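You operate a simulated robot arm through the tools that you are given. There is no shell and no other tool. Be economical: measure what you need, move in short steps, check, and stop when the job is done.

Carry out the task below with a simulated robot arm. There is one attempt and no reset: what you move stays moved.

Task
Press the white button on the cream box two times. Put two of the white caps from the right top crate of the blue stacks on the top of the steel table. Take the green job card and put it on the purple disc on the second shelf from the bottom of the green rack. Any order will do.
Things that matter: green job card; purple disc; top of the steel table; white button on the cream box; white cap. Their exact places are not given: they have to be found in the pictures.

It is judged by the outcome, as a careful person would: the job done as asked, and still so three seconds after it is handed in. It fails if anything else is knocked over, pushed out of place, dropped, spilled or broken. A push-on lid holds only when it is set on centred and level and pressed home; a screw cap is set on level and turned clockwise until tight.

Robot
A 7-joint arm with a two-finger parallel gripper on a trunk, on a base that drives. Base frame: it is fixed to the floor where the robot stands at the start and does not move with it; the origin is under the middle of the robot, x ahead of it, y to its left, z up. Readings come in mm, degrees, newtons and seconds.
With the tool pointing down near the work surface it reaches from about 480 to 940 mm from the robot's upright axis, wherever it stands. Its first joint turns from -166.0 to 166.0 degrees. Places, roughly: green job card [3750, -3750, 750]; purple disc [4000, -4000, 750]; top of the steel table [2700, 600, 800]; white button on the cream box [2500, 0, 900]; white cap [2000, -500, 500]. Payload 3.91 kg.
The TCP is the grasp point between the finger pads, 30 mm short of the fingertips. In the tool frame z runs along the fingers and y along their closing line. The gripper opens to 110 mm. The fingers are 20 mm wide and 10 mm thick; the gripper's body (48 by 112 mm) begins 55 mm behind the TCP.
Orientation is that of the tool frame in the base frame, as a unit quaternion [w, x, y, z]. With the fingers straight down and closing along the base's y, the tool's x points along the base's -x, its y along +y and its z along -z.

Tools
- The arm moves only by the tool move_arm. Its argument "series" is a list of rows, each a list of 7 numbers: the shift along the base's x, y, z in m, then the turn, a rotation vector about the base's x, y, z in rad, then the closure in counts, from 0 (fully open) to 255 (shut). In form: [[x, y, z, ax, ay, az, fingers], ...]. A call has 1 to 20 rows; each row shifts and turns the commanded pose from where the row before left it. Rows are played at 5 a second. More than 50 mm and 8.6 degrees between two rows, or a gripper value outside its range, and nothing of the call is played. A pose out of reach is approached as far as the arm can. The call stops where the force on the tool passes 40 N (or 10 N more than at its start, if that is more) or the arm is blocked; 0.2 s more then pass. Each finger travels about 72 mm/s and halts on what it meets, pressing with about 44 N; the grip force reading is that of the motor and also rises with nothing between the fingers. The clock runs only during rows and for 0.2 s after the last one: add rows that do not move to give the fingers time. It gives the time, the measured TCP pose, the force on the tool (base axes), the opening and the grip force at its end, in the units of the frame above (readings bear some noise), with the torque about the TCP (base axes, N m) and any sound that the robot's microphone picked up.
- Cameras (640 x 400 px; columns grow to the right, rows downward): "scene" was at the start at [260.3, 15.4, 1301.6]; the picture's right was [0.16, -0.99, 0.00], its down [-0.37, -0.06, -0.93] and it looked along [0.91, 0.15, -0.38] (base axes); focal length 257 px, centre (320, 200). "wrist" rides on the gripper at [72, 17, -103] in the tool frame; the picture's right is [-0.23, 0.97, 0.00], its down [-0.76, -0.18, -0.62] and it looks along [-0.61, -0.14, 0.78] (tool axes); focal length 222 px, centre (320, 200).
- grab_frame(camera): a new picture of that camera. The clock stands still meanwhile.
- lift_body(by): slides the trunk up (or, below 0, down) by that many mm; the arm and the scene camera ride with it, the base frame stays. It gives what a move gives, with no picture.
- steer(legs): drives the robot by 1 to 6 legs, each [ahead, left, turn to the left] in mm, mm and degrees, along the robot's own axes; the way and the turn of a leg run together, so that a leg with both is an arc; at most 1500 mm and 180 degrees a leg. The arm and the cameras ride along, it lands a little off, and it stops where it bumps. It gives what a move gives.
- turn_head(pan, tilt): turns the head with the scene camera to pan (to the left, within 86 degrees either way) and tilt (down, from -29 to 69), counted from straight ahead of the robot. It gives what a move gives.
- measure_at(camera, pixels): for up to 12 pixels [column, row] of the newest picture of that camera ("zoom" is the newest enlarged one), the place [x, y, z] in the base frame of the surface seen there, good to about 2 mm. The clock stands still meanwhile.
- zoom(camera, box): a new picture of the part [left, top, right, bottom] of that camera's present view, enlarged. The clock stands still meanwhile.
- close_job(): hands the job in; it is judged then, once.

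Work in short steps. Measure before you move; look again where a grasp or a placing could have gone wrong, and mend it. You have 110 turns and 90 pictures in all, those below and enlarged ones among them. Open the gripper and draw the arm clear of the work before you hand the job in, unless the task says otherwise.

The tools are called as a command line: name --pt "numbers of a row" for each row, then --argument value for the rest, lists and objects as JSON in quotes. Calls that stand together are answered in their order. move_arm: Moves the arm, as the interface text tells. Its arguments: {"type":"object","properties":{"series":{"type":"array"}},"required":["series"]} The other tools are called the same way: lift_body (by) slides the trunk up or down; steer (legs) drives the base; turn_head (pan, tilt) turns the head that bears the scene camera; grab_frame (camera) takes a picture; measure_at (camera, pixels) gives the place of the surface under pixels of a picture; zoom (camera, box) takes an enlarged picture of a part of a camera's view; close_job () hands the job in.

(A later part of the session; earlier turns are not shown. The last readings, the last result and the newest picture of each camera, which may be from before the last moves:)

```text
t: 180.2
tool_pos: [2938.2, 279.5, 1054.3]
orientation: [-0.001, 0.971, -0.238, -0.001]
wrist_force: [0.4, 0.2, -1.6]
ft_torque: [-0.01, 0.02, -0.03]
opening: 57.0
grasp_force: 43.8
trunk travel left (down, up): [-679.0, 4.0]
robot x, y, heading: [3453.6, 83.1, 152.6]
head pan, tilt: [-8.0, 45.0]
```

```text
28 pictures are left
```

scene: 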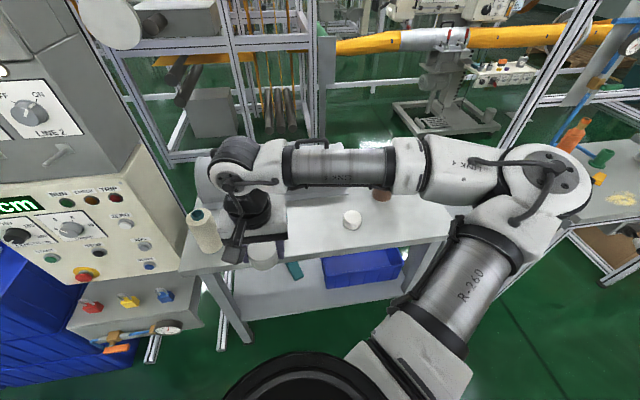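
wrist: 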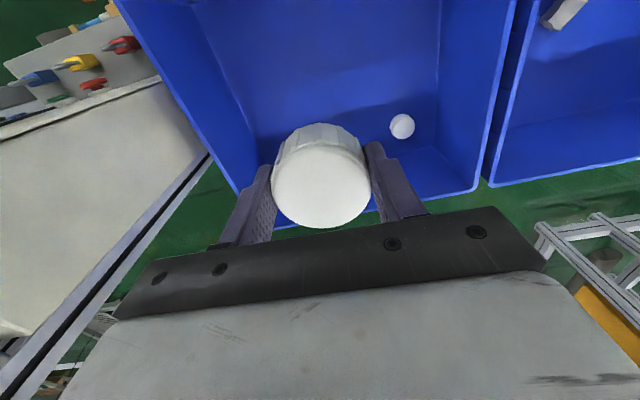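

Cap 1 still stands at (352,219). I carry cap 2 to (2795,505), between the grey spool and cap 1, and descend part way.

move_arm --pt "-0.023 0.037 0 0 0 0 200" --pt "-0.024 0.038 0 0 0 0 200" --pt "-0.024 0.038 0 0 0 0 200" --pt "-0.024 0.038 0 0 0 0 200" --pt "-0.024 0.037 0 0 0 0 200" --pt "-0.024 0.038 0 0 0 0 200" --pt "0 0 -0.04 0 0 0 200" --pt "0 0 -0.04 0 0 0 200" --pt "0 0 -0.04 0 0 0 200" --pt "0 0 -0.03 0 0 0 200" --pt "0 0 0 0 0 0 200"

grab_frame --camera "wrist"

grab_frame --camera "scene"

```text
t: 182.6
tool_pos: [2795.1, 504.4, 901.7]
orientation: [-0.001, 0.971, -0.238, -0.001]
wrist_force: [-0.3, -0.3, -0.1]
ft_torque: [-0.01, -0.02, -0.04]
opening: 57.3
grasp_force: 43.9
trunk travel left (down, up): [-679.0, 4.0]
robot x, y, heading: [3452.7, 88.6, 153.1]
head pan, tilt: [-8.0, 45.0]
```

```text
27 pictures are left
```

wrist: 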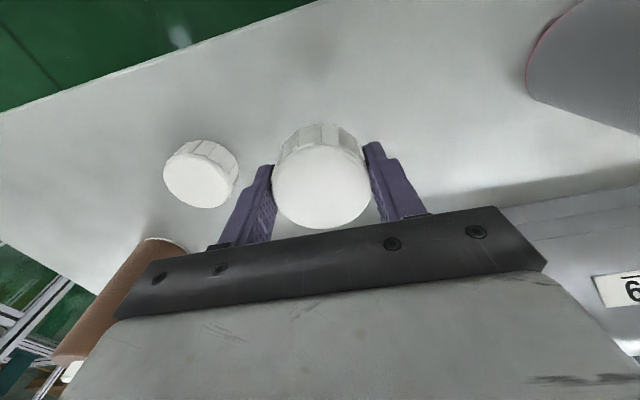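

```text
26 pictures are left
```

scene: 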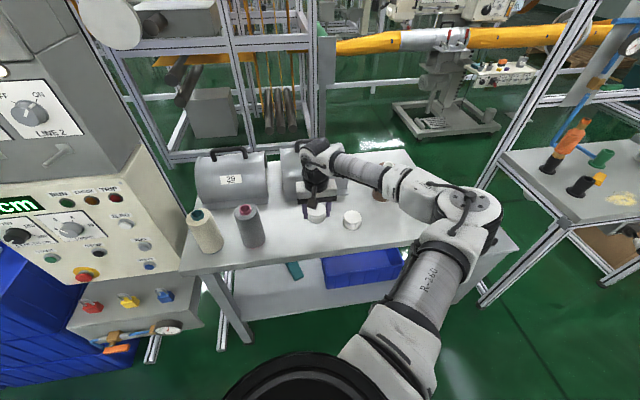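

Gap to the guards behind is modest, so I shift 15 mm toward the table front while lowering to z≈833, then release and rise.

move_arm --pt "0.013 -0.007 -0.02 0 0 0 200" --pt "0 0 -0.03 0 0 0 200" --pt "0 0 -0.012 0 0 0 200" --pt "0 0 -0.005 0 0 0 200" --pt "0 0 -0.002 0 0 0 200" --pt "0 0 0 0 0 0 200"

grab_frame --camera "wrist"

```text
t: 184.0
tool_pos: [2807.8, 499.7, 834.8]
orientation: [-0.002, 0.971, -0.238, -0.002]
wrist_force: [-0.3, 0.9, 8.5]
ft_torque: [-0.13, -0.11, 0.0]
opening: 57.0
grasp_force: 44.3
trunk travel left (down, up): [-679.0, 4.0]
robot x, y, heading: [3453.8, 82.1, 153.0]
head pan, tilt: [-8.0, 45.0]
```

```text
25 pictures are left
```

wrist: 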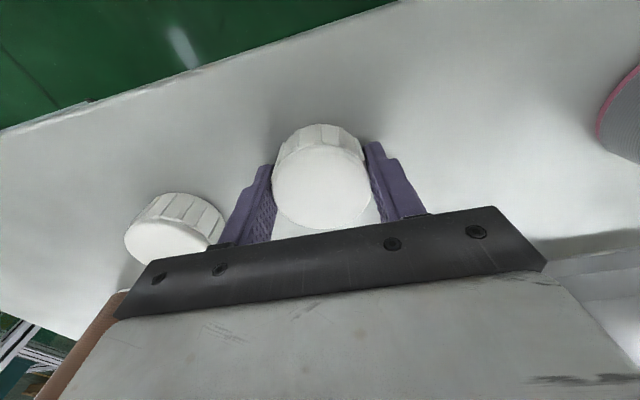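

Contact felt (8.5 N). I open partly to ~75 mm, rise and retract over the table front.

move_arm --pt "0 0 0 0 0 0 80" --pt "0 0 0 0 0 0 80" --pt "0 0 0 0 0 0 80" --pt "0 0 0.02 0 0 0 80" --pt "0 0 0.04 0 0 0 80" --pt "0 0 0.05 0 0 0 80" --pt "0 0 0.05 0 0 0 80" --pt "0 0 0.05 0 0 0 80" --pt "0.036 -0.02 0 0 0 0 80" --pt "0.036 -0.02 0 0 0 0 80" --pt "0.036 -0.02 0 0 0 0 80" --pt "0.036 -0.02 0 0 0 0 80" --pt "0 0 0 0 0 0 80"

grab_frame --camera "scene"

```text
t: 186.8
tool_pos: [2951.7, 418.4, 1044.3]
orientation: [-0.001, 0.971, -0.239, -0.002]
wrist_force: [-0.1, 0.2, -0.7]
ft_torque: [-0.02, -0.01, -0.01]
opening: 75.6
grasp_force: 0.0
trunk travel left (down, up): [-679.0, 4.0]
robot x, y, heading: [3455.4, 84.5, 153.1]
head pan, tilt: [-8.0, 45.0]
```

```text
24 pictures are left
```

scene: 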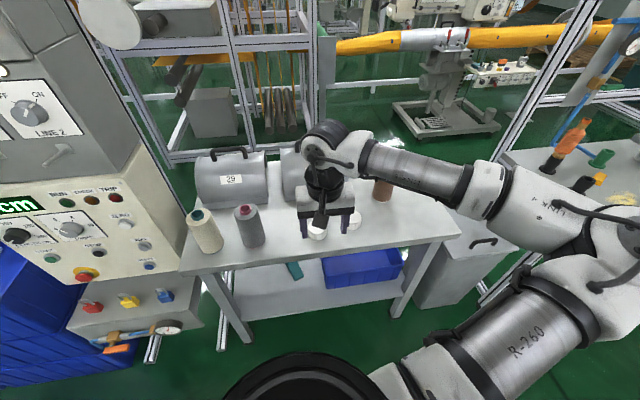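

Both caps stand on the table (at ~(316,230) and (355,220)). I now strafe back left along the aisle, past the crates, toward the green rack area.

steer --legs '[[0, 1450, 0.3], [0, 1250, 0]]'

turn_head --pan 86 --tilt 20

grab_frame --camera "scene"

```text
t: 207.8
tool_pos: [1691.0, -1949.9, 1045.7]
orientation: [0.0, 0.968, -0.249, -0.001]
wrist_force: [0.1, 0.3, 0.2]
ft_torque: [0.0, 0.02, 0.01]
opening: 75.7
grasp_force: 0.2
trunk travel left (down, up): [-679.0, 4.0]
robot x, y, heading: [2190.1, -2297.3, 151.5]
head pan, tilt: [-8.0, 45.0]
```

```text
t: 209.4
tool_pos: [1692.3, -1950.2, 1044.5]
orientation: [-0.001, 0.968, -0.249, -0.001]
wrist_force: [0.1, -0.6, -0.3]
ft_torque: [0.02, 0.02, 0.02]
opening: 75.5
grasp_force: 0.0
trunk travel left (down, up): [-679.0, 4.0]
robot x, y, heading: [2188.3, -2296.8, 151.9]
head pan, tilt: [85.9, 20.0]
```

```text
23 pictures are left
```

scene: 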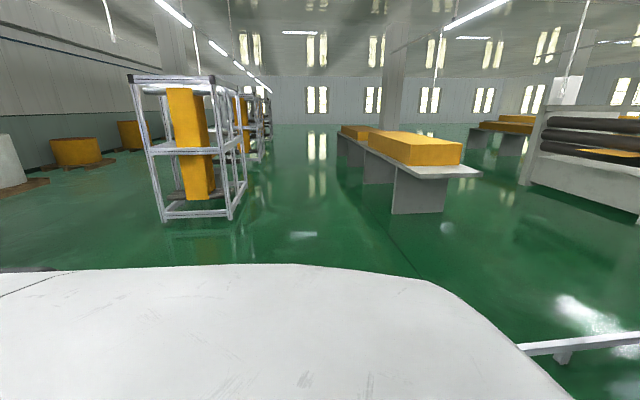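

The open floor lies toward +s; the low rail ends near (520,345). I measure it and turn left 125° to face the green rack's direction.

measure_at --camera "scene" --pixels '[[525, 347], [560, 355], [630, 338], [165, 215]]'

steer --legs '[[0, 0, 125]]'

turn_head --pan 30 --tilt 20

grab_frame --camera "scene"

```text
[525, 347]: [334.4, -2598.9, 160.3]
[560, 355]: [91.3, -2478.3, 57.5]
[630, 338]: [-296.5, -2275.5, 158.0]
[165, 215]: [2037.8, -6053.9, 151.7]
```

```text
t: 215.2
tool_pos: [2203.3, -2899.5, 1045.5]
orientation: [0.001, 0.659, 0.752, -0.001]
wrist_force: [-0.2, -0.3, 0.6]
ft_torque: [-0.03, -0.03, 0.0]
opening: 75.2
grasp_force: 0.0
trunk travel left (down, up): [-679.0, 4.0]
robot x, y, heading: [2185.6, -2293.0, -81.6]
head pan, tilt: [85.9, 20.0]
```

```text
t: 216.5
tool_pos: [2200.6, -2899.5, 1045.0]
orientation: [0.001, 0.66, 0.751, -0.001]
wrist_force: [0.3, -0.7, -0.2]
ft_torque: [-0.02, -0.03, 0.02]
opening: 75.4
grasp_force: 0.1
trunk travel left (down, up): [-679.0, 4.0]
robot x, y, heading: [2187.5, -2295.0, -82.0]
head pan, tilt: [30.0, 20.0]
```

```text
22 pictures are left
```

scene: 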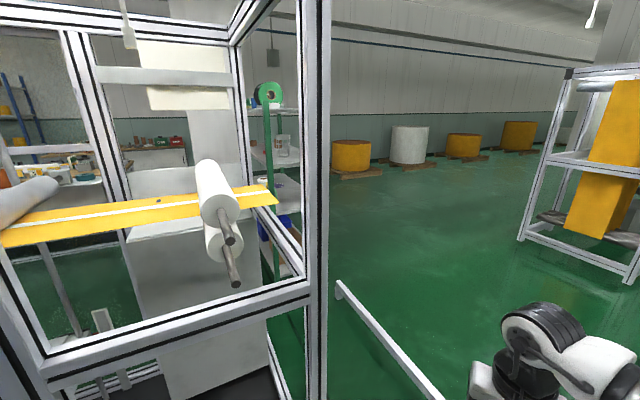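

The green rack is behind this frame, at (265,170). I measure the rail, the posts and the green rack to plan the way.

measure_at --camera "scene" --pixels '[[340, 287], [380, 335], [430, 392], [315, 330], [268, 140], [288, 150], [245, 330], [353, 160], [410, 150], [345, 175], [525, 235], [285, 205]]'

```text
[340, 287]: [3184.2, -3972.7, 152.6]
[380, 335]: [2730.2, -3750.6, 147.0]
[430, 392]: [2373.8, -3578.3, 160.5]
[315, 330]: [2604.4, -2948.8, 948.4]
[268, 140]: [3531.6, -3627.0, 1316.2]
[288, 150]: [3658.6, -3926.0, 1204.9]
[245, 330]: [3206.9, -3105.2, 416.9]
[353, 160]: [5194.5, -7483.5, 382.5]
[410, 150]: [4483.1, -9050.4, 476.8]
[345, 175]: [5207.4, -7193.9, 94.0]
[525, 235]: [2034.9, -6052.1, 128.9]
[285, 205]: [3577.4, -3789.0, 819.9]
```

The way in is a corridor between this frame (right side s≈1455) and the low rail (s≈2150). I measure the roll rods and posts in more detail for clearance.

measure_at --camera "scene" --pixels '[[236, 283], [230, 242], [300, 280], [325, 250], [275, 260], [258, 100], [280, 100], [200, 200], [300, 380], [290, 165]]'

zoom --camera "scene" --box '[230, 70, 350, 270]'

```text
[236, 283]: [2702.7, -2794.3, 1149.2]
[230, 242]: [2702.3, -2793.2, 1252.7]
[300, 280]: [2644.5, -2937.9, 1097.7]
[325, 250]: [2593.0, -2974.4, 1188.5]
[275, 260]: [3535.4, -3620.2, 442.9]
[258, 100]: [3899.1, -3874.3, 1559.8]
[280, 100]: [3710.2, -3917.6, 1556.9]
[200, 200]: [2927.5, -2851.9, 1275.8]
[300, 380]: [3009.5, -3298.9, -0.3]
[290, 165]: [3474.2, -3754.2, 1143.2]
```

```text
2.00 times, centred on (290, 170) of scene
```

zoom: 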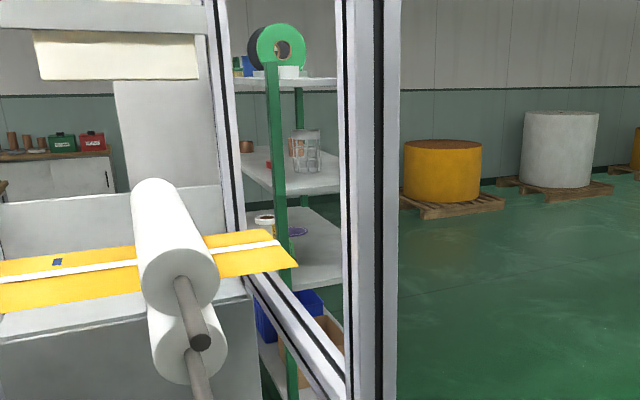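

Purple disc is visible on the shelf at zoom (298,232). I move to (v 2850, s 1500) clear of frame and rail, then turn to heading -26.7 to face down the corridor.

steer --legs '[[279, -360, 0], [0, 0, 55.2]]'

turn_head --pan -5 --tilt 25

grab_frame --camera "scene"

```text
t: 222.3
tool_pos: [2362.7, -2973.1, 1045.5]
orientation: [0.002, 0.252, 0.968, -0.001]
wrist_force: [0.2, 0.8, 0.3]
ft_torque: [0.0, 0.0, 0.0]
opening: 75.6
grasp_force: 0.0
trunk travel left (down, up): [-679.0, 4.0]
robot x, y, heading: [1872.7, -2624.4, -29.1]
head pan, tilt: [30.0, 20.0]
```

```text
t: 223.3
tool_pos: [2362.2, -2973.4, 1045.8]
orientation: [0.001, 0.252, 0.968, -0.001]
wrist_force: [-0.3, 0.6, 0.1]
ft_torque: [-0.01, 0.0, 0.01]
opening: 75.3
grasp_force: 0.0
trunk travel left (down, up): [-679.0, 4.0]
robot x, y, heading: [1871.4, -2624.9, -28.6]
head pan, tilt: [-5.0, 25.0]
```

```text
20 pictures are left
```

scene: 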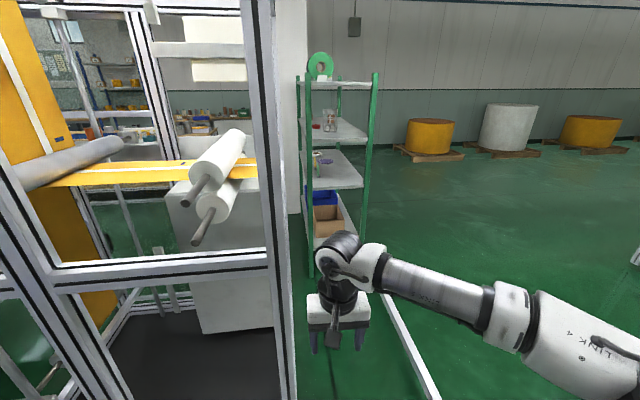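

The green rack now shows in full at (335,150), with its end facing us. I enlarge and measure.

zoom --camera "scene" --box '[280, 50, 400, 250]'

measure_at --camera "scene" --pixels '[[308, 180], [370, 160], [338, 180], [338, 165], [326, 161], [316, 159], [322, 182], [362, 182], [350, 240], [390, 310], [425, 380], [283, 300]]'

```text
2.00 times, centred on (340, 150) of scene
```

zoom: 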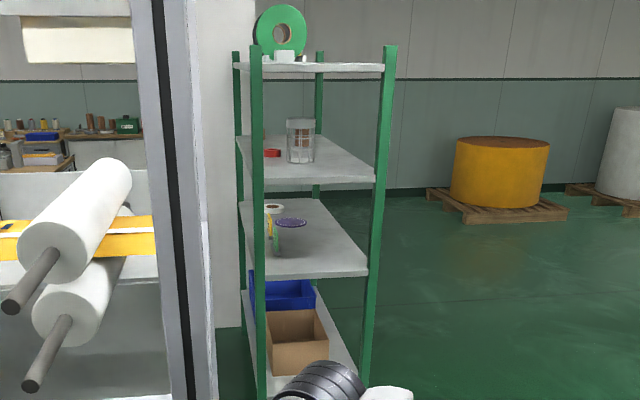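

```text
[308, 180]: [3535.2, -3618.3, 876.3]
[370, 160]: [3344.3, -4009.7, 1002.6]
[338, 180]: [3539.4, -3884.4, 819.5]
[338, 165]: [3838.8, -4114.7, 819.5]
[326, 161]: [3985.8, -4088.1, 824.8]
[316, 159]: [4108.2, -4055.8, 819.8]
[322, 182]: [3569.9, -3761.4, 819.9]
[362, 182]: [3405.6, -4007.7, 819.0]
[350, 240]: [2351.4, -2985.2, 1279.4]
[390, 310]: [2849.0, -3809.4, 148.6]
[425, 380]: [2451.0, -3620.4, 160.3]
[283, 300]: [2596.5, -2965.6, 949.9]
```

The disc lies at (3986,-4088,825), best reached from the rack's open long side, beyond the rail. I turn right to see where the rail ends.

steer --legs '[[-100, 0, 0], [0, 0, -110]]'

turn_head --pan -35 --tilt 15

grab_frame --camera "scene"

```text
t: 229.2
tool_pos: [1291.1, -2925.4, 1045.8]
orientation: [0.0, 0.935, 0.356, -0.002]
wrist_force: [-0.6, 0.3, -0.3]
ft_torque: [0.0, -0.02, 0.0]
opening: 75.4
grasp_force: 0.1
trunk travel left (down, up): [-679.0, 4.0]
robot x, y, heading: [1783.4, -2574.6, -138.1]
head pan, tilt: [-5.0, 25.0]
```

```text
t: 230.1
tool_pos: [1289.6, -2926.3, 1045.9]
orientation: [0.0, 0.935, 0.355, -0.003]
wrist_force: [0.0, 1.0, -0.9]
ft_torque: [-0.01, -0.01, -0.02]
opening: 75.4
grasp_force: 0.1
trunk travel left (down, up): [-679.0, 4.0]
robot x, y, heading: [1777.5, -2574.4, -137.9]
head pan, tilt: [-35.0, 15.0]
```

```text
18 pictures are left
```

scene: 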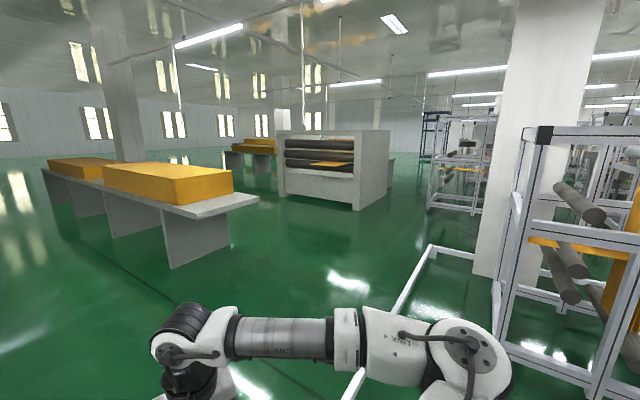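

The rail corners at (430,247) and runs to the column at the right. I measure these to see if there is another way round.

measure_at --camera "scene" --pixels '[[430, 250], [473, 258], [410, 285], [352, 390], [490, 275], [500, 310], [530, 250], [550, 270], [440, 205], [475, 210], [600, 260], [590, 390]]'

```text
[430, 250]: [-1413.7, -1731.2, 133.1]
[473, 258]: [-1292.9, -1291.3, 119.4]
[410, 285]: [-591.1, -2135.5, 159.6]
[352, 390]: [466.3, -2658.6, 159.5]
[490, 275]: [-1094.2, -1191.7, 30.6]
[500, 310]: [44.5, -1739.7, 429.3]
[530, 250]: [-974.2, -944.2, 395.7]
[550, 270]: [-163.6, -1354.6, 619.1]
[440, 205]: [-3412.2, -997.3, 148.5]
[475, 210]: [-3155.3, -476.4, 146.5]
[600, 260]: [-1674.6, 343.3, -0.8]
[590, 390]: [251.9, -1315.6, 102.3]
```

The rail closes off the near side, but the open floor can be reached by going back past the start and around the column. I drive the first part: to about (900,-335) heading 180.

steer --legs '[[0, 0, -132], [874, 630, 0], [700, 250, 0], [0, 0, 90], [0, -670, 0]]'

turn_head --pan 20 --tilt 15

grab_frame --camera "scene"

```text
t: 248.1
tool_pos: [283.9, -843.3, 1046.2]
orientation: [-0.008, 0.995, -0.095, 0.001]
wrist_force: [2.4, 2.2, 0.1]
ft_torque: [-0.2, 0.24, 0.04]
opening: 75.6
grasp_force: 0.1
trunk travel left (down, up): [-679.0, 4.0]
robot x, y, heading: [858.7, -1019.5, 170.3]
head pan, tilt: [-35.0, 15.0]
stopped in leg 4: the force on the tool passed its limit at 112 N (the readings are from after the stop); the commanded pose is now the measured one
```

```text
t: 249.3
tool_pos: [282.8, -842.3, 1046.3]
orientation: [-0.008, 0.995, -0.096, 0.002]
wrist_force: [4.6, 5.4, 0.8]
ft_torque: [-0.55, 0.39, 0.0]
opening: 75.5
grasp_force: 0.1
trunk travel left (down, up): [-679.0, 4.0]
robot x, y, heading: [861.1, -1020.9, 170.3]
head pan, tilt: [20.0, 15.0]
```

```text
17 pictures are left
```

scene: 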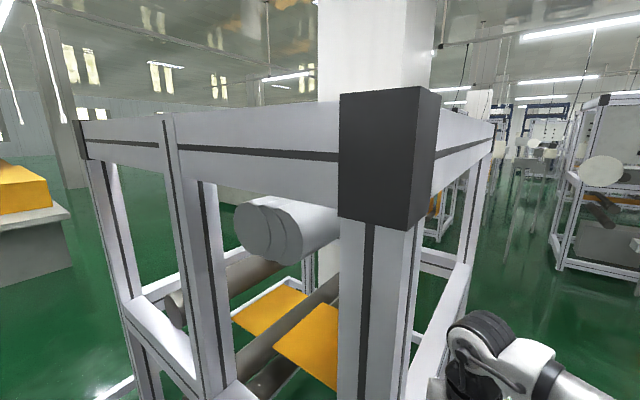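

The tool brushed the right machine's nearer corner post at about (250,-850) — the frame stands firm. I rotate away right, move to mid-aisle and align with the aisle (heading 154).

steer --legs '[[0, 0, -10], [215, -651, 0], [0, 0, -6]]'

turn_head --pan 0 --tilt 18

grab_frame --camera "scene"

measure_at --camera "scene" --pixels '[[100, 330], [60, 200], [160, 250], [180, 180], [230, 200], [330, 160], [360, 190], [420, 180], [440, 250], [500, 200], [560, 250], [300, 250]]'

```text
t: 256.1
tool_pos: [366.4, -11.0, 1046.0]
orientation: [-0.006, 0.974, -0.226, 0.002]
wrist_force: [0.2, 0.0, 0.1]
ft_torque: [-0.02, 0.01, -0.04]
opening: 75.5
grasp_force: 0.1
trunk travel left (down, up): [-679.0, 4.0]
robot x, y, heading: [874.8, -336.3, 154.7]
head pan, tilt: [20.0, 15.0]
```

```text
t: 256.9
tool_pos: [365.6, -11.9, 1045.1]
orientation: [-0.007, 0.974, -0.227, 0.004]
wrist_force: [-0.1, 0.0, -0.5]
ft_torque: [-0.01, -0.03, 0.02]
opening: 75.3
grasp_force: 0.2
trunk travel left (down, up): [-679.0, 4.0]
robot x, y, heading: [877.8, -337.1, 155.0]
head pan, tilt: [0.0, 18.0]
```

```text
16 pictures are left
```

scene: 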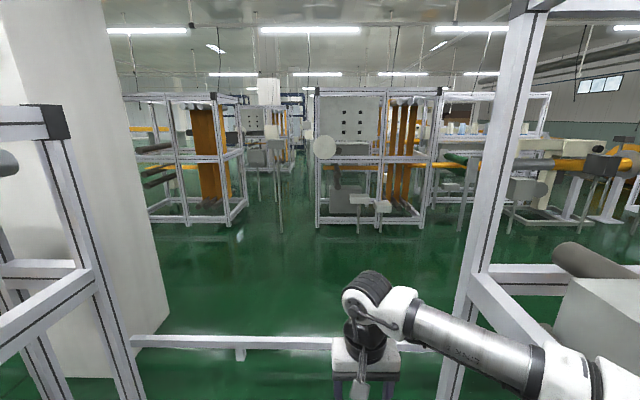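

```text
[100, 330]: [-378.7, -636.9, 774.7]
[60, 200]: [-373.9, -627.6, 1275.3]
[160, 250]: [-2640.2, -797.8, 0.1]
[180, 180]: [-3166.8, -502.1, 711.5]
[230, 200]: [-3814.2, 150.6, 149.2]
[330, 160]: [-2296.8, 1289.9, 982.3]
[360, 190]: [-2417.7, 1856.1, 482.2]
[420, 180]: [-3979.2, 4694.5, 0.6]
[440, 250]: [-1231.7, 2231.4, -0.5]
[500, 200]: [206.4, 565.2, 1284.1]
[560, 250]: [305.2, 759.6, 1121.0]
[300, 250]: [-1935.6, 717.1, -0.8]
```

A rail also closes this aisle's end, so the corridor beside the frame is the only way; the earlier bump shows the base is small enough for it. I back up, turn around left, and return toward the corridor mouth.

steer --legs '[[-300, 0, -0.9], [0, 0, 90], [0, 0, 90], [0, -1480, 0], [1450, -420, 0]]'

```text
refused: leg 5 is longer than a leg can be; nothing moved
```

Leg 5 was slightly too long; I shorten it.

steer --legs '[[-300, 0, -0.9], [0, 0, 90], [0, 0, 90], [0, -1480, 0], [1350, -410, 0]]'

turn_head --pan 0 --tilt 25

grab_frame --camera "scene"

```text
t: 284.8
tool_pos: [2277.4, -2982.6, 1045.6]
orientation: [-0.003, 0.194, 0.981, -0.008]
wrist_force: [-0.4, 0.2, 0.3]
ft_torque: [0.0, -0.02, -0.02]
opening: 75.3
grasp_force: 0.1
trunk travel left (down, up): [-679.0, 4.0]
robot x, y, heading: [1745.9, -2699.3, -20.9]
head pan, tilt: [0.0, 18.0]
```

```text
t: 285.5
tool_pos: [2275.3, -2982.0, 1045.6]
orientation: [-0.003, 0.193, 0.981, -0.007]
wrist_force: [0.1, 0.5, -0.1]
ft_torque: [0.02, 0.04, -0.01]
opening: 75.4
grasp_force: 0.0
trunk travel left (down, up): [-679.0, 4.0]
robot x, y, heading: [1742.8, -2695.2, -21.1]
head pan, tilt: [0.0, 25.0]
```

```text
15 pictures are left
```

scene: 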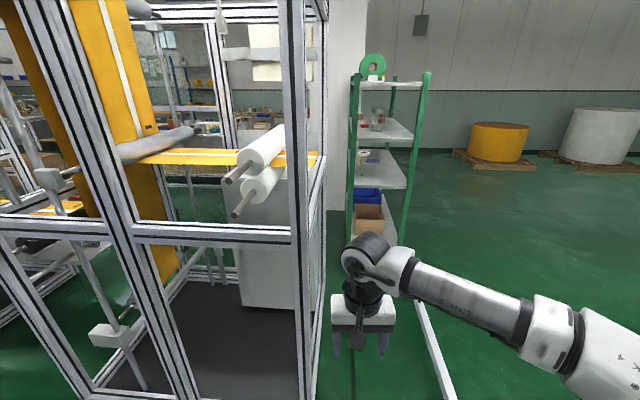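

Heading drifted to -21. I measure the frame's right posts and the rail to set up the corridor midline.

measure_at --camera "scene" --pixels '[[298, 330], [303, 100], [321, 250], [324, 200], [318, 320], [418, 310], [440, 370], [427, 340], [352, 200], [404, 190], [380, 183], [378, 158]]'

```text
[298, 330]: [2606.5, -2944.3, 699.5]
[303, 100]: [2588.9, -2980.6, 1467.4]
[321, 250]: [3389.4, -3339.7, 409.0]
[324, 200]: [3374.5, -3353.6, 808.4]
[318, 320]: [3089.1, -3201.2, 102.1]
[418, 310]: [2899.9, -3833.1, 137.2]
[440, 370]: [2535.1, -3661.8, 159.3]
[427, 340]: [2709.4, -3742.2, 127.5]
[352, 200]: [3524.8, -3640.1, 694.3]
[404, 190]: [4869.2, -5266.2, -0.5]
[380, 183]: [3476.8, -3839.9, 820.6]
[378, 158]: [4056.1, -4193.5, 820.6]
```

The corridor is s 1550–2180 wide (midline 1865), heading -25.9. I align to it first.

steer --legs '[[0, 0, -4.8], [0, -200, 0]]'

```text
t: 288.0
tool_pos: [2171.4, -3186.5, 1046.1]
orientation: [-0.003, 0.237, 0.971, -0.008]
wrist_force: [-1.3, -0.5, -0.2]
ft_torque: [-0.02, 0.0, 0.01]
opening: 75.4
grasp_force: 0.0
trunk travel left (down, up): [-679.0, 4.0]
robot x, y, heading: [1666.2, -2857.3, -26.2]
head pan, tilt: [0.0, 25.0]
stopped in leg 2: the robot was blocked; the commanded pose is now the measured one
```

The base is blocked by the rail at s=1842 (radius ≈340), so the 630-wide corridor is too narrow. I strafe back left along the aisle to look for a passage beyond the left rack.

steer --legs '[[60, 60, -0.4], [0, 1400, 0], [0, 900, 0]]'

```text
t: 306.8
tool_pos: [3269.2, -1095.4, 1046.4]
orientation: [-0.003, 0.237, 0.971, -0.007]
wrist_force: [-0.6, 0.0, 0.9]
ft_torque: [0.01, -0.02, -0.01]
opening: 75.5
grasp_force: 0.0
trunk travel left (down, up): [-679.0, 4.0]
robot x, y, heading: [2767.3, -760.4, -26.1]
head pan, tilt: [0.0, 25.0]
```

Position is as planned. I continue left 1200 and look ahead-left past the rack.

steer --legs '[[0, 1200, -0.4]]'

turn_head --pan 25 --tilt 15

grab_frame --camera "scene"

measure_at --camera "scene" --pixels '[[100, 250], [200, 250], [300, 250], [400, 250], [500, 250], [560, 200], [400, 180], [300, 180], [200, 180], [100, 180], [480, 330], [600, 330]]'

```text
t: 316.4
tool_pos: [3802.0, 2.4, 1046.5]
orientation: [-0.003, 0.231, 0.973, -0.007]
wrist_force: [-0.5, -0.2, -0.3]
ft_torque: [0.02, -0.02, 0.03]
opening: 75.2
grasp_force: 0.0
trunk travel left (down, up): [-679.0, 4.0]
robot x, y, heading: [3293.5, 330.5, -25.6]
head pan, tilt: [0.0, 25.0]
```

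```text
t: 317.3
tool_pos: [3801.9, 3.6, 1045.6]
orientation: [-0.002, 0.231, 0.973, -0.007]
wrist_force: [0.3, 0.0, 0.5]
ft_torque: [0.04, 0.03, 0.01]
opening: 75.6
grasp_force: 0.0
trunk travel left (down, up): [-679.0, 4.0]
robot x, y, heading: [3291.1, 326.8, -25.7]
head pan, tilt: [25.0, 15.0]
```

```text
14 pictures are left
```

scene: 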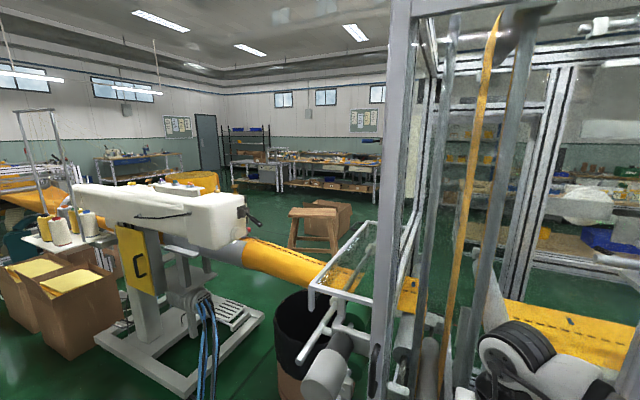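

```text
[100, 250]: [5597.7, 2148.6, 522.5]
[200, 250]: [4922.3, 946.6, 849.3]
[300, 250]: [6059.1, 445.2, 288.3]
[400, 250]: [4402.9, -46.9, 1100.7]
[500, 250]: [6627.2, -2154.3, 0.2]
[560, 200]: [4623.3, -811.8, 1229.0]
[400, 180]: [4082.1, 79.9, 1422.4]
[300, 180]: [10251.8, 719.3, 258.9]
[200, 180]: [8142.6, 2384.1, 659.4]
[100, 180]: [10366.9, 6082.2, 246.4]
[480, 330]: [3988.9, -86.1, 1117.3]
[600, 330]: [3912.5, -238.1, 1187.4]
```

The belt line continues left through a sewing station with cartons beside it. I look further left for an opening.

turn_head --pan 75 --tilt 15

measure_at --camera "scene" --pixels '[[110, 345], [200, 390], [60, 350], [80, 285], [20, 265], [130, 325], [60, 240], [250, 320], [40, 190], [170, 300]]'

grab_frame --camera "scene"

```text
t: 318.5
tool_pos: [3802.1, 3.2, 1045.8]
orientation: [-0.003, 0.23, 0.973, -0.007]
wrist_force: [-0.1, 1.0, 0.1]
ft_torque: [-0.02, -0.01, 0.0]
opening: 75.5
grasp_force: 0.1
trunk travel left (down, up): [-679.0, 4.0]
robot x, y, heading: [3292.6, 329.1, -25.5]
head pan, tilt: [75.0, 15.0]
```

```text
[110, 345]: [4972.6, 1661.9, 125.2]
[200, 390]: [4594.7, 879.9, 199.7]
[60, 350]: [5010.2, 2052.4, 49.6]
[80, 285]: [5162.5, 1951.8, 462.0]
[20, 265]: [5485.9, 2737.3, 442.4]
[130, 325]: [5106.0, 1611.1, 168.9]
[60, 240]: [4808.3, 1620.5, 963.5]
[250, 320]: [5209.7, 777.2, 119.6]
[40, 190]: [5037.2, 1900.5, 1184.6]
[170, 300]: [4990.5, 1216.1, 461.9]
```

```text
13 pictures are left
```

scene: 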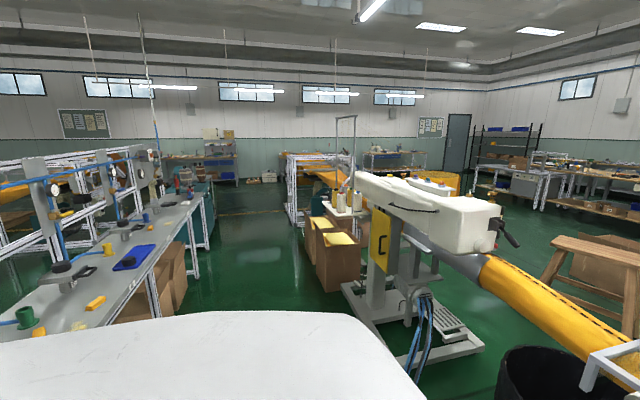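

There is a wide aisle leading ahead-left past the sewing station and another frame at (300,180). I measure its end and the surroundings to plan going round the belt line.

measure_at --camera "scene" --pixels '[[292, 222], [290, 165], [345, 165], [250, 205], [220, 240], [197, 275], [335, 290], [330, 175], [380, 168], [460, 185], [545, 205], [270, 190]]'

zoom --camera "scene" --box '[200, 100, 400, 240]'

```text
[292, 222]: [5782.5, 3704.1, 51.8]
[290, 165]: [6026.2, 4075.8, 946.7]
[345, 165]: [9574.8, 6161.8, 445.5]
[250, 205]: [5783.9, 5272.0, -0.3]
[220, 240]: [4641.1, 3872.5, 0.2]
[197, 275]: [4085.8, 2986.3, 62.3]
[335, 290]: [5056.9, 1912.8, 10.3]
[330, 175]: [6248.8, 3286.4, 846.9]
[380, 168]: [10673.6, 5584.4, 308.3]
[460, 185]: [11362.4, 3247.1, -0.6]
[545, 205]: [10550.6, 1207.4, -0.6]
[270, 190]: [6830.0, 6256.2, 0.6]
```

```text
2.86 times, centred on (300, 170) of scene
```

zoom: 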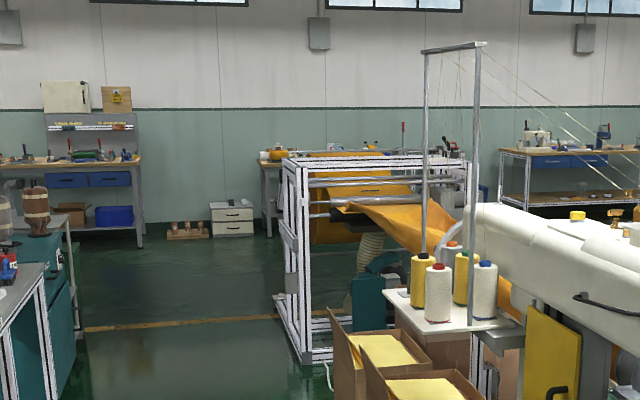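

The winder frame ends the belt line at about (6000,4100); beyond it is open floor. I turn to face along the aisle (heading 63) and drive up it in the middle.

steer --legs '[[0, 0, 89], [1300, -50, 0], [1300, -50, 0], [1200, 0, 0]]'

```text
t: 340.7
tool_pos: [5267.1, 4250.8, 1045.5]
orientation: [0.004, -0.539, 0.843, -0.008]
wrist_force: [0.2, 0.5, 0.9]
ft_torque: [0.0, 0.01, 0.02]
opening: 75.4
grasp_force: 0.1
trunk travel left (down, up): [-679.0, 4.0]
robot x, y, heading: [4957.8, 3733.6, 66.6]
head pan, tilt: [75.0, 15.0]
```

On track (v≈2750, s≈-5565). I correct the heading and go 1400 further, then look right around the winder.

steer --legs '[[0, 0, -3.3], [1400, -80, 0], [0, 0, -90]]'

turn_head --pan 0 --tilt 15

grab_frame --camera "scene"

measure_at --camera "scene" --pixels '[[560, 330], [600, 200], [500, 250], [420, 220], [320, 250], [320, 180], [250, 200], [150, 250], [450, 180], [550, 180], [380, 200], [490, 300]]'

```text
t: 352.1
tool_pos: [6161.6, 4635.7, 1046.6]
orientation: [-0.003, 0.235, 0.972, -0.007]
wrist_force: [-0.4, -0.4, 0.8]
ft_torque: [0.0, -0.02, -0.02]
opening: 75.8
grasp_force: 0.1
trunk travel left (down, up): [-679.0, 4.0]
robot x, y, heading: [5657.5, 4965.4, -25.9]
head pan, tilt: [75.0, 15.0]
```

```text
t: 353.6
tool_pos: [6161.5, 4636.5, 1045.8]
orientation: [-0.003, 0.235, 0.972, -0.008]
wrist_force: [-0.5, 0.8, 0.0]
ft_torque: [-0.04, 0.0, -0.01]
opening: 75.8
grasp_force: 0.1
trunk travel left (down, up): [-679.0, 4.0]
robot x, y, heading: [5655.4, 4971.0, -26.2]
head pan, tilt: [0.0, 15.0]
```

```text
11 pictures are left
```

scene: 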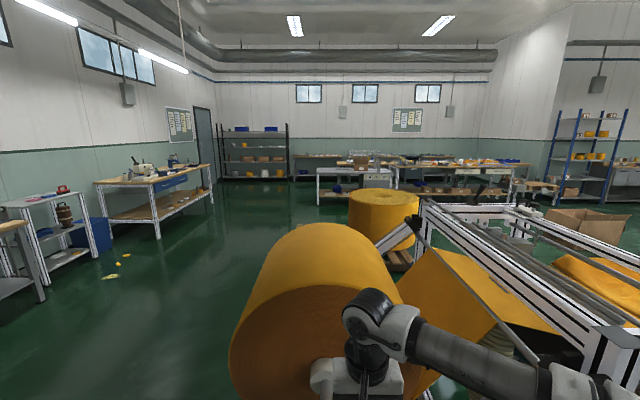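

```text
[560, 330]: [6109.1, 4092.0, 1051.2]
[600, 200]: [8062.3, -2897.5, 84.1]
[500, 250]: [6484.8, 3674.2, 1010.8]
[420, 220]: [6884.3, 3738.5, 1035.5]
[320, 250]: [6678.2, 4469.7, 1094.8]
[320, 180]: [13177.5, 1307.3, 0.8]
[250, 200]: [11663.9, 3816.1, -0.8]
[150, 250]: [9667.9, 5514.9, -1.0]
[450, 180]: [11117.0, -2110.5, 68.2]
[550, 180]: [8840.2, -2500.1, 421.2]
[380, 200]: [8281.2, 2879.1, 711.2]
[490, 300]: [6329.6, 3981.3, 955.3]
```

Big yellow rolls stand ahead; the open floor is to the left of them. I strafe left 850 and drive ahead past them.

steer --legs '[[0, 850, 0], [1460, 0, 0], [1460, 0, 0], [1400, 0, 0]]'

```text
t: 380.9
tool_pos: [10428.3, 3505.5, 1046.4]
orientation: [-0.003, 0.241, 0.97, -0.008]
wrist_force: [0.4, 0.2, -0.3]
ft_torque: [0.0, -0.02, 0.02]
opening: 75.4
grasp_force: 0.1
trunk travel left (down, up): [-679.0, 4.0]
robot x, y, heading: [9928.9, 3843.4, -26.6]
head pan, tilt: [0.0, 15.0]
```

At v≈7137, s≈-7900. I turn right to face along +s and look.

steer --legs '[[0, 0, -90]]'

turn_head --pan 0 --tilt 12

grab_frame --camera "scene"

measure_at --camera "scene" --pixels '[[100, 220], [200, 220], [260, 180], [300, 180], [340, 180], [380, 180], [420, 190], [320, 160], [280, 160], [360, 160], [400, 160], [480, 240]]'

```text
t: 385.3
tool_pos: [9578.2, 3349.2, 1046.6]
orientation: [-0.007, 0.863, 0.505, -0.003]
wrist_force: [-0.3, 0.5, 0.1]
ft_torque: [-0.02, 0.02, 0.02]
opening: 75.5
grasp_force: 0.0
trunk travel left (down, up): [-679.0, 4.0]
robot x, y, heading: [9929.4, 3840.9, -118.0]
head pan, tilt: [0.0, 15.0]
```

```text
t: 385.9
tool_pos: [9578.2, 3350.6, 1045.3]
orientation: [-0.006, 0.863, 0.505, -0.003]
wrist_force: [-0.7, 0.4, 0.1]
ft_torque: [0.02, -0.03, 0.01]
opening: 75.3
grasp_force: 0.1
trunk travel left (down, up): [-679.0, 4.0]
robot x, y, heading: [9927.1, 3845.0, -118.1]
head pan, tilt: [0.0, 12.0]
```

```text
10 pictures are left
```

scene: 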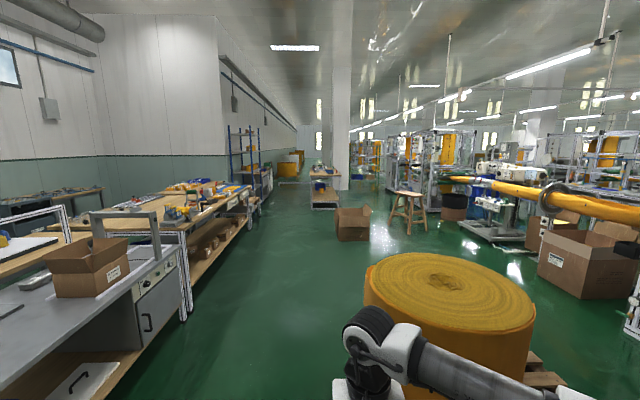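

```text
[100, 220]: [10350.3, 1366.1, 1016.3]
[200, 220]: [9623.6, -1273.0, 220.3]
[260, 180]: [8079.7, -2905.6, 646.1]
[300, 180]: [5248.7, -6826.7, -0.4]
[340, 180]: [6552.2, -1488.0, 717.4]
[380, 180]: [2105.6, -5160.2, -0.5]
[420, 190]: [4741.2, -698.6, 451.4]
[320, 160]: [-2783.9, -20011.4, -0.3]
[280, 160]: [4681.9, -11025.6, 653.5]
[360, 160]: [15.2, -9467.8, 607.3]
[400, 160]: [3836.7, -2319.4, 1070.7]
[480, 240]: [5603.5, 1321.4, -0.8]
```

The lane ahead is open to a small table at (325,185). I drive along it up to s≈-2700, staying left of the yellow roll and carton.

steer --legs '[[0, 0, 1.0], [1300, 60, 0], [1300, 0, 0], [1300, 0, 0], [1200, 0, 0]]'

turn_head --pan -10 --tilt 15

grab_frame --camera "scene"

```text
t: 389.3
tool_pos: [9432.6, 2983.6, 1046.8]
orientation: [-0.007, 0.859, 0.511, -0.004]
wrist_force: [-0.1, 0.5, 0.8]
ft_torque: [0.03, 0.03, -0.04]
opening: 75.4
grasp_force: 0.1
trunk travel left (down, up): [-679.0, 4.0]
robot x, y, heading: [9772.8, 3478.2, -117.2]
head pan, tilt: [0.0, 12.0]
stopped in leg 2: the robot was blocked; the commanded pose is now the measured one
```

```text
t: 390.1
tool_pos: [9433.1, 2982.8, 1046.5]
orientation: [-0.007, 0.859, 0.512, -0.003]
wrist_force: [0.3, -0.1, -0.8]
ft_torque: [0.02, 0.03, 0.01]
opening: 75.4
grasp_force: 0.0
trunk travel left (down, up): [-679.0, 4.0]
robot x, y, heading: [9777.7, 3476.8, -117.5]
head pan, tilt: [-10.0, 15.0]
```

```text
9 pictures are left
```

scene: 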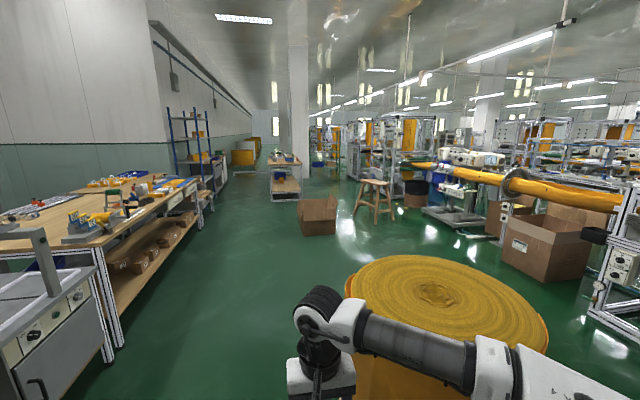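

The base bumped something, probably the roll's pallet on the right. I measure both sides.

measure_at --camera "scene" --pixels '[[350, 280], [400, 258], [450, 280], [545, 340], [95, 360], [120, 330], [60, 300], [320, 232], [375, 222], [270, 200], [300, 190], [110, 290]]'

```text
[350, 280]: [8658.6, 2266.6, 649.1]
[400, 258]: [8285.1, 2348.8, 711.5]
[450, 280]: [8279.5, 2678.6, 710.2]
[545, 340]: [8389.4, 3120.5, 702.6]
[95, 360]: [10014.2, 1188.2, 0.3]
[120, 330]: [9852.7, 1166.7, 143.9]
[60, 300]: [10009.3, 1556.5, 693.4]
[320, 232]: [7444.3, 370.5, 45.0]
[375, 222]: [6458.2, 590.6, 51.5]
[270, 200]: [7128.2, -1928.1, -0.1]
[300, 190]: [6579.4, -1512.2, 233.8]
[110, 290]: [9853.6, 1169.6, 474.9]
```

Neither is close enough; something must be near and below the view. I look down ahead.

turn_head --pan 15 --tilt 55

grab_frame --camera "scene"

```text
t: 391.1
tool_pos: [9433.3, 2983.9, 1045.9]
orientation: [-0.008, 0.859, 0.511, -0.003]
wrist_force: [0.4, 0.4, 1.0]
ft_torque: [0.03, 0.02, -0.03]
opening: 75.6
grasp_force: 0.1
trunk travel left (down, up): [-679.0, 4.0]
robot x, y, heading: [9776.0, 3482.4, -117.5]
head pan, tilt: [15.0, 55.0]
```

```text
8 pictures are left
```

scene: 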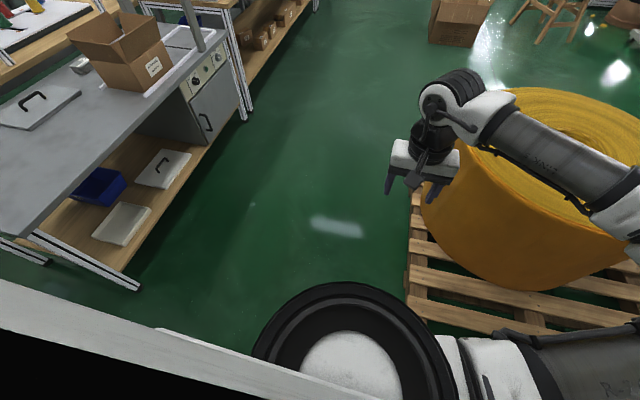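

The pallet's corner is at right front (410,290). I measure the pallet edge and the bench to find the lane.

measure_at --camera "scene" --pixels '[[408, 290], [412, 220], [412, 200], [440, 318], [137, 288], [245, 118], [30, 235], [180, 100], [500, 335], [110, 262]]'

```text
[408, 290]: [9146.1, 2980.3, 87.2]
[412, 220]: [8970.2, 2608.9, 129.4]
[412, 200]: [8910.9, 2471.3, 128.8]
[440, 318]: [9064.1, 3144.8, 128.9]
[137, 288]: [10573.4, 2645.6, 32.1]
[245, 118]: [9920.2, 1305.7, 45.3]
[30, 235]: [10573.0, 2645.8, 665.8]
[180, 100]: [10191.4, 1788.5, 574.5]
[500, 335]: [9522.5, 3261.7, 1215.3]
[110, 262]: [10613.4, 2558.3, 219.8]
```

The pallet edge is at v≈6840 and bench front at v≈8260; I shift to v≈7500, mid-lane, and go on.

steer --legs '[[-30, 60, 0], [0, 290, 0.6], [1275, 0, 0], [1275, 0, 0], [1275, 0, 0]]'

```text
t: 412.9
tool_pos: [8125.8, -632.9, 1045.3]
orientation: [-0.007, 0.848, 0.529, -0.003]
wrist_force: [-0.1, -0.3, -0.2]
ft_torque: [0.02, 0.01, 0.0]
opening: 75.2
grasp_force: 0.2
trunk travel left (down, up): [-679.0, 4.0]
robot x, y, heading: [8449.7, -117.0, -114.8]
head pan, tilt: [15.0, 55.0]
```

Good. I correct the heading and continue to s≈-350, then look toward the green rack.

steer --legs '[[0, 0, -1.9], [1275, -60, 0], [1275, 0, 0], [700, 0, 0]]'

turn_head --pan -35 --tilt 22

grab_frame --camera "scene"

```text
t: 423.4
tool_pos: [7167.1, -2394.3, 1044.9]
orientation: [-0.007, 0.859, 0.512, -0.004]
wrist_force: [0.6, -0.2, 0.5]
ft_torque: [0.02, 0.0, -0.02]
opening: 75.3
grasp_force: 0.0
trunk travel left (down, up): [-679.0, 4.0]
robot x, y, heading: [7508.4, -1896.0, -116.9]
head pan, tilt: [15.0, 55.0]
stopped in leg 3: the robot was blocked; the commanded pose is now the measured one
```

```text
t: 424.6
tool_pos: [7168.7, -2393.6, 1045.4]
orientation: [-0.008, 0.859, 0.512, -0.004]
wrist_force: [-0.1, 0.3, 0.5]
ft_torque: [-0.03, 0.01, 0.01]
opening: 75.5
grasp_force: 0.1
trunk travel left (down, up): [-679.0, 4.0]
robot x, y, heading: [7511.3, -1896.2, -117.0]
head pan, tilt: [-35.0, 22.0]
```

```text
7 pictures are left
```

scene: 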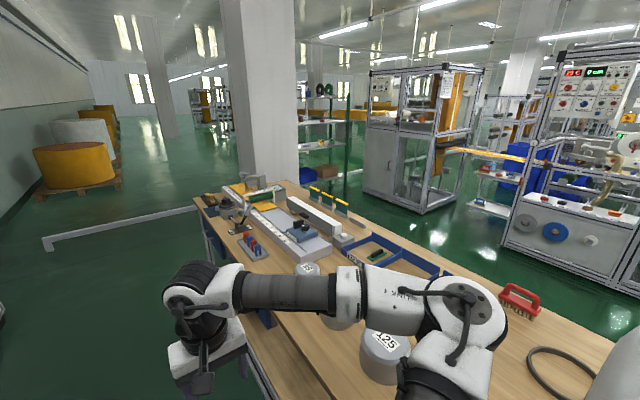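

I bumped a bench on the right-front; a rail also closes this lane. The floor on the bench's other side (400,220) leads to the green rack, so I measure the bench and that passage.

measure_at --camera "scene" --pixels '[[197, 198], [290, 182], [260, 385], [440, 260], [560, 340], [225, 225], [400, 215], [365, 185], [425, 212], [347, 150], [300, 150], [230, 170]]'

zoom --camera "scene" --box '[280, 70, 400, 210]'

```text
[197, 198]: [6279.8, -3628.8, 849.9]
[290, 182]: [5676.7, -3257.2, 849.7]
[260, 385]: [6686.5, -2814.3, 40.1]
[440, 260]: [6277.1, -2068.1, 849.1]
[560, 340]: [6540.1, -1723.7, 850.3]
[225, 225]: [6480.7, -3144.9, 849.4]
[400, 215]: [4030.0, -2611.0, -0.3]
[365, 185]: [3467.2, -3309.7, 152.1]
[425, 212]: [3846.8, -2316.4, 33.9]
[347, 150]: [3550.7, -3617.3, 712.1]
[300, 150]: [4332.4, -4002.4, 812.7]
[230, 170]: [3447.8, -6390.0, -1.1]
```

```text
2.86 times, centred on (340, 140) of scene
```

zoom: 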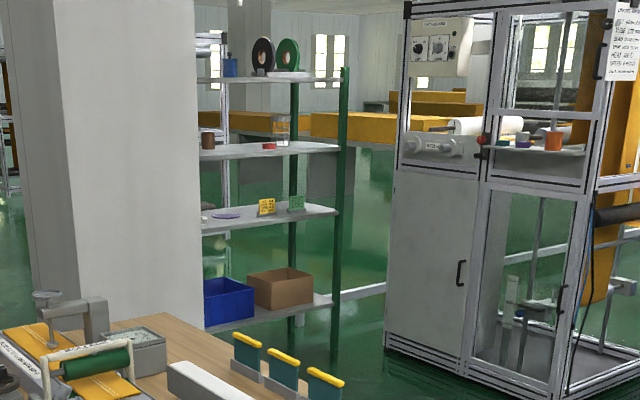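

The zoom shows the second shelf: purple disc at (225,214), yellow card (267,205) and green card (297,203), open to this side. I measure them, then drive back round the bench's near end into that passage.

measure_at --camera "zoom" --pixels '[[297, 202], [290, 202], [304, 201], [297, 210], [267, 206], [225, 215], [212, 215], [240, 215], [335, 212], [250, 228], [203, 150], [320, 222]]'

steer --legs '[[0, 50, 0], [-810, 0, 0], [0, -1055, 0], [0, -1055, 0]]'

```text
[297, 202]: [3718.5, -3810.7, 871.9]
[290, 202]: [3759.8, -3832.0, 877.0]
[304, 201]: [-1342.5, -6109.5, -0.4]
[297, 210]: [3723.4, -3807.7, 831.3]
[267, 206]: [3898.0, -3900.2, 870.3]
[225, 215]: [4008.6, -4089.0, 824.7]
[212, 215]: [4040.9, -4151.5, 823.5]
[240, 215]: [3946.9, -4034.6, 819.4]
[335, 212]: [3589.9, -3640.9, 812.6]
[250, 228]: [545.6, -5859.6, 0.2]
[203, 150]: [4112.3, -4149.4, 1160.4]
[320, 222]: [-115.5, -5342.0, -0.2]
```

```text
t: 443.3
tool_pos: [5925.8, -831.5, 1044.9]
orientation: [-0.008, 0.865, 0.502, -0.003]
wrist_force: [0.5, 0.0, 0.6]
ft_torque: [0.04, 0.0, 0.03]
opening: 75.4
grasp_force: 0.0
trunk travel left (down, up): [-679.0, 4.0]
robot x, y, heading: [6281.8, -340.0, -118.3]
head pan, tilt: [-35.0, 22.0]
stopped in leg 4: the robot was blocked; the commanded pose is now the measured one
```

Card ≈(3722,-3809, z 820–880), disc ≈(4009,-4089,823). The base bumped lightly on the right again; I shift left and go on along the passage.

steer --legs '[[0, 70, 1.6], [1300, 0, 0], [1200, 0, 0]]'

```text
t: 456.4
tool_pos: [4926.6, -3152.7, 1045.7]
orientation: [-0.007, 0.851, 0.525, -0.002]
wrist_force: [-0.3, 0.6, 0.4]
ft_torque: [0.02, 0.02, 0.0]
opening: 75.8
grasp_force: 0.0
trunk travel left (down, up): [-679.0, 4.0]
robot x, y, heading: [5250.6, -2644.0, -115.1]
head pan, tilt: [-35.0, 22.0]
```

Now at v≈5880, s≈0. I strafe right toward v≈5250 and go ahead to s≈850, then look at the rack.

steer --legs '[[0, -620, -1.5], [830, 0, 0]]'

turn_head --pan 0 --tilt 33

grab_frame --camera "scene"

```text
t: 465.7
tool_pos: [3987.5, -3608.4, 1044.6]
orientation: [-0.007, 0.856, 0.516, -0.003]
wrist_force: [0.3, -0.3, -0.1]
ft_torque: [-0.03, 0.02, -0.01]
opening: 75.5
grasp_force: 0.1
trunk travel left (down, up): [-679.0, 4.0]
robot x, y, heading: [4323.9, -3109.7, -116.6]
head pan, tilt: [-35.0, 22.0]
```

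```text
t: 466.7
tool_pos: [3985.7, -3609.1, 1046.7]
orientation: [-0.007, 0.856, 0.516, -0.003]
wrist_force: [0.6, 0.7, -0.9]
ft_torque: [0.0, -0.01, 0.01]
opening: 75.2
grasp_force: 0.1
trunk travel left (down, up): [-679.0, 4.0]
robot x, y, heading: [4322.6, -3105.4, -116.5]
head pan, tilt: [0.0, 33.0]
```

```text
5 pictures are left
```

scene: 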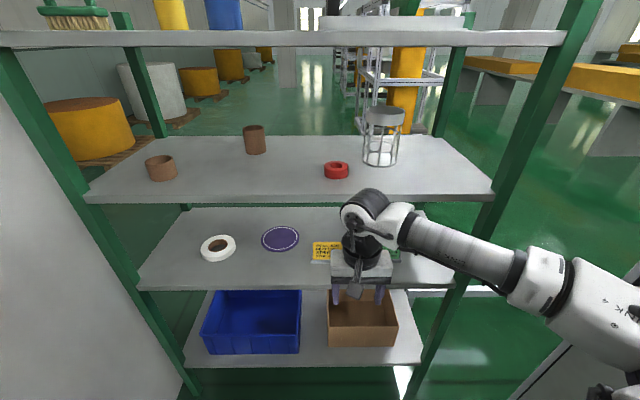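

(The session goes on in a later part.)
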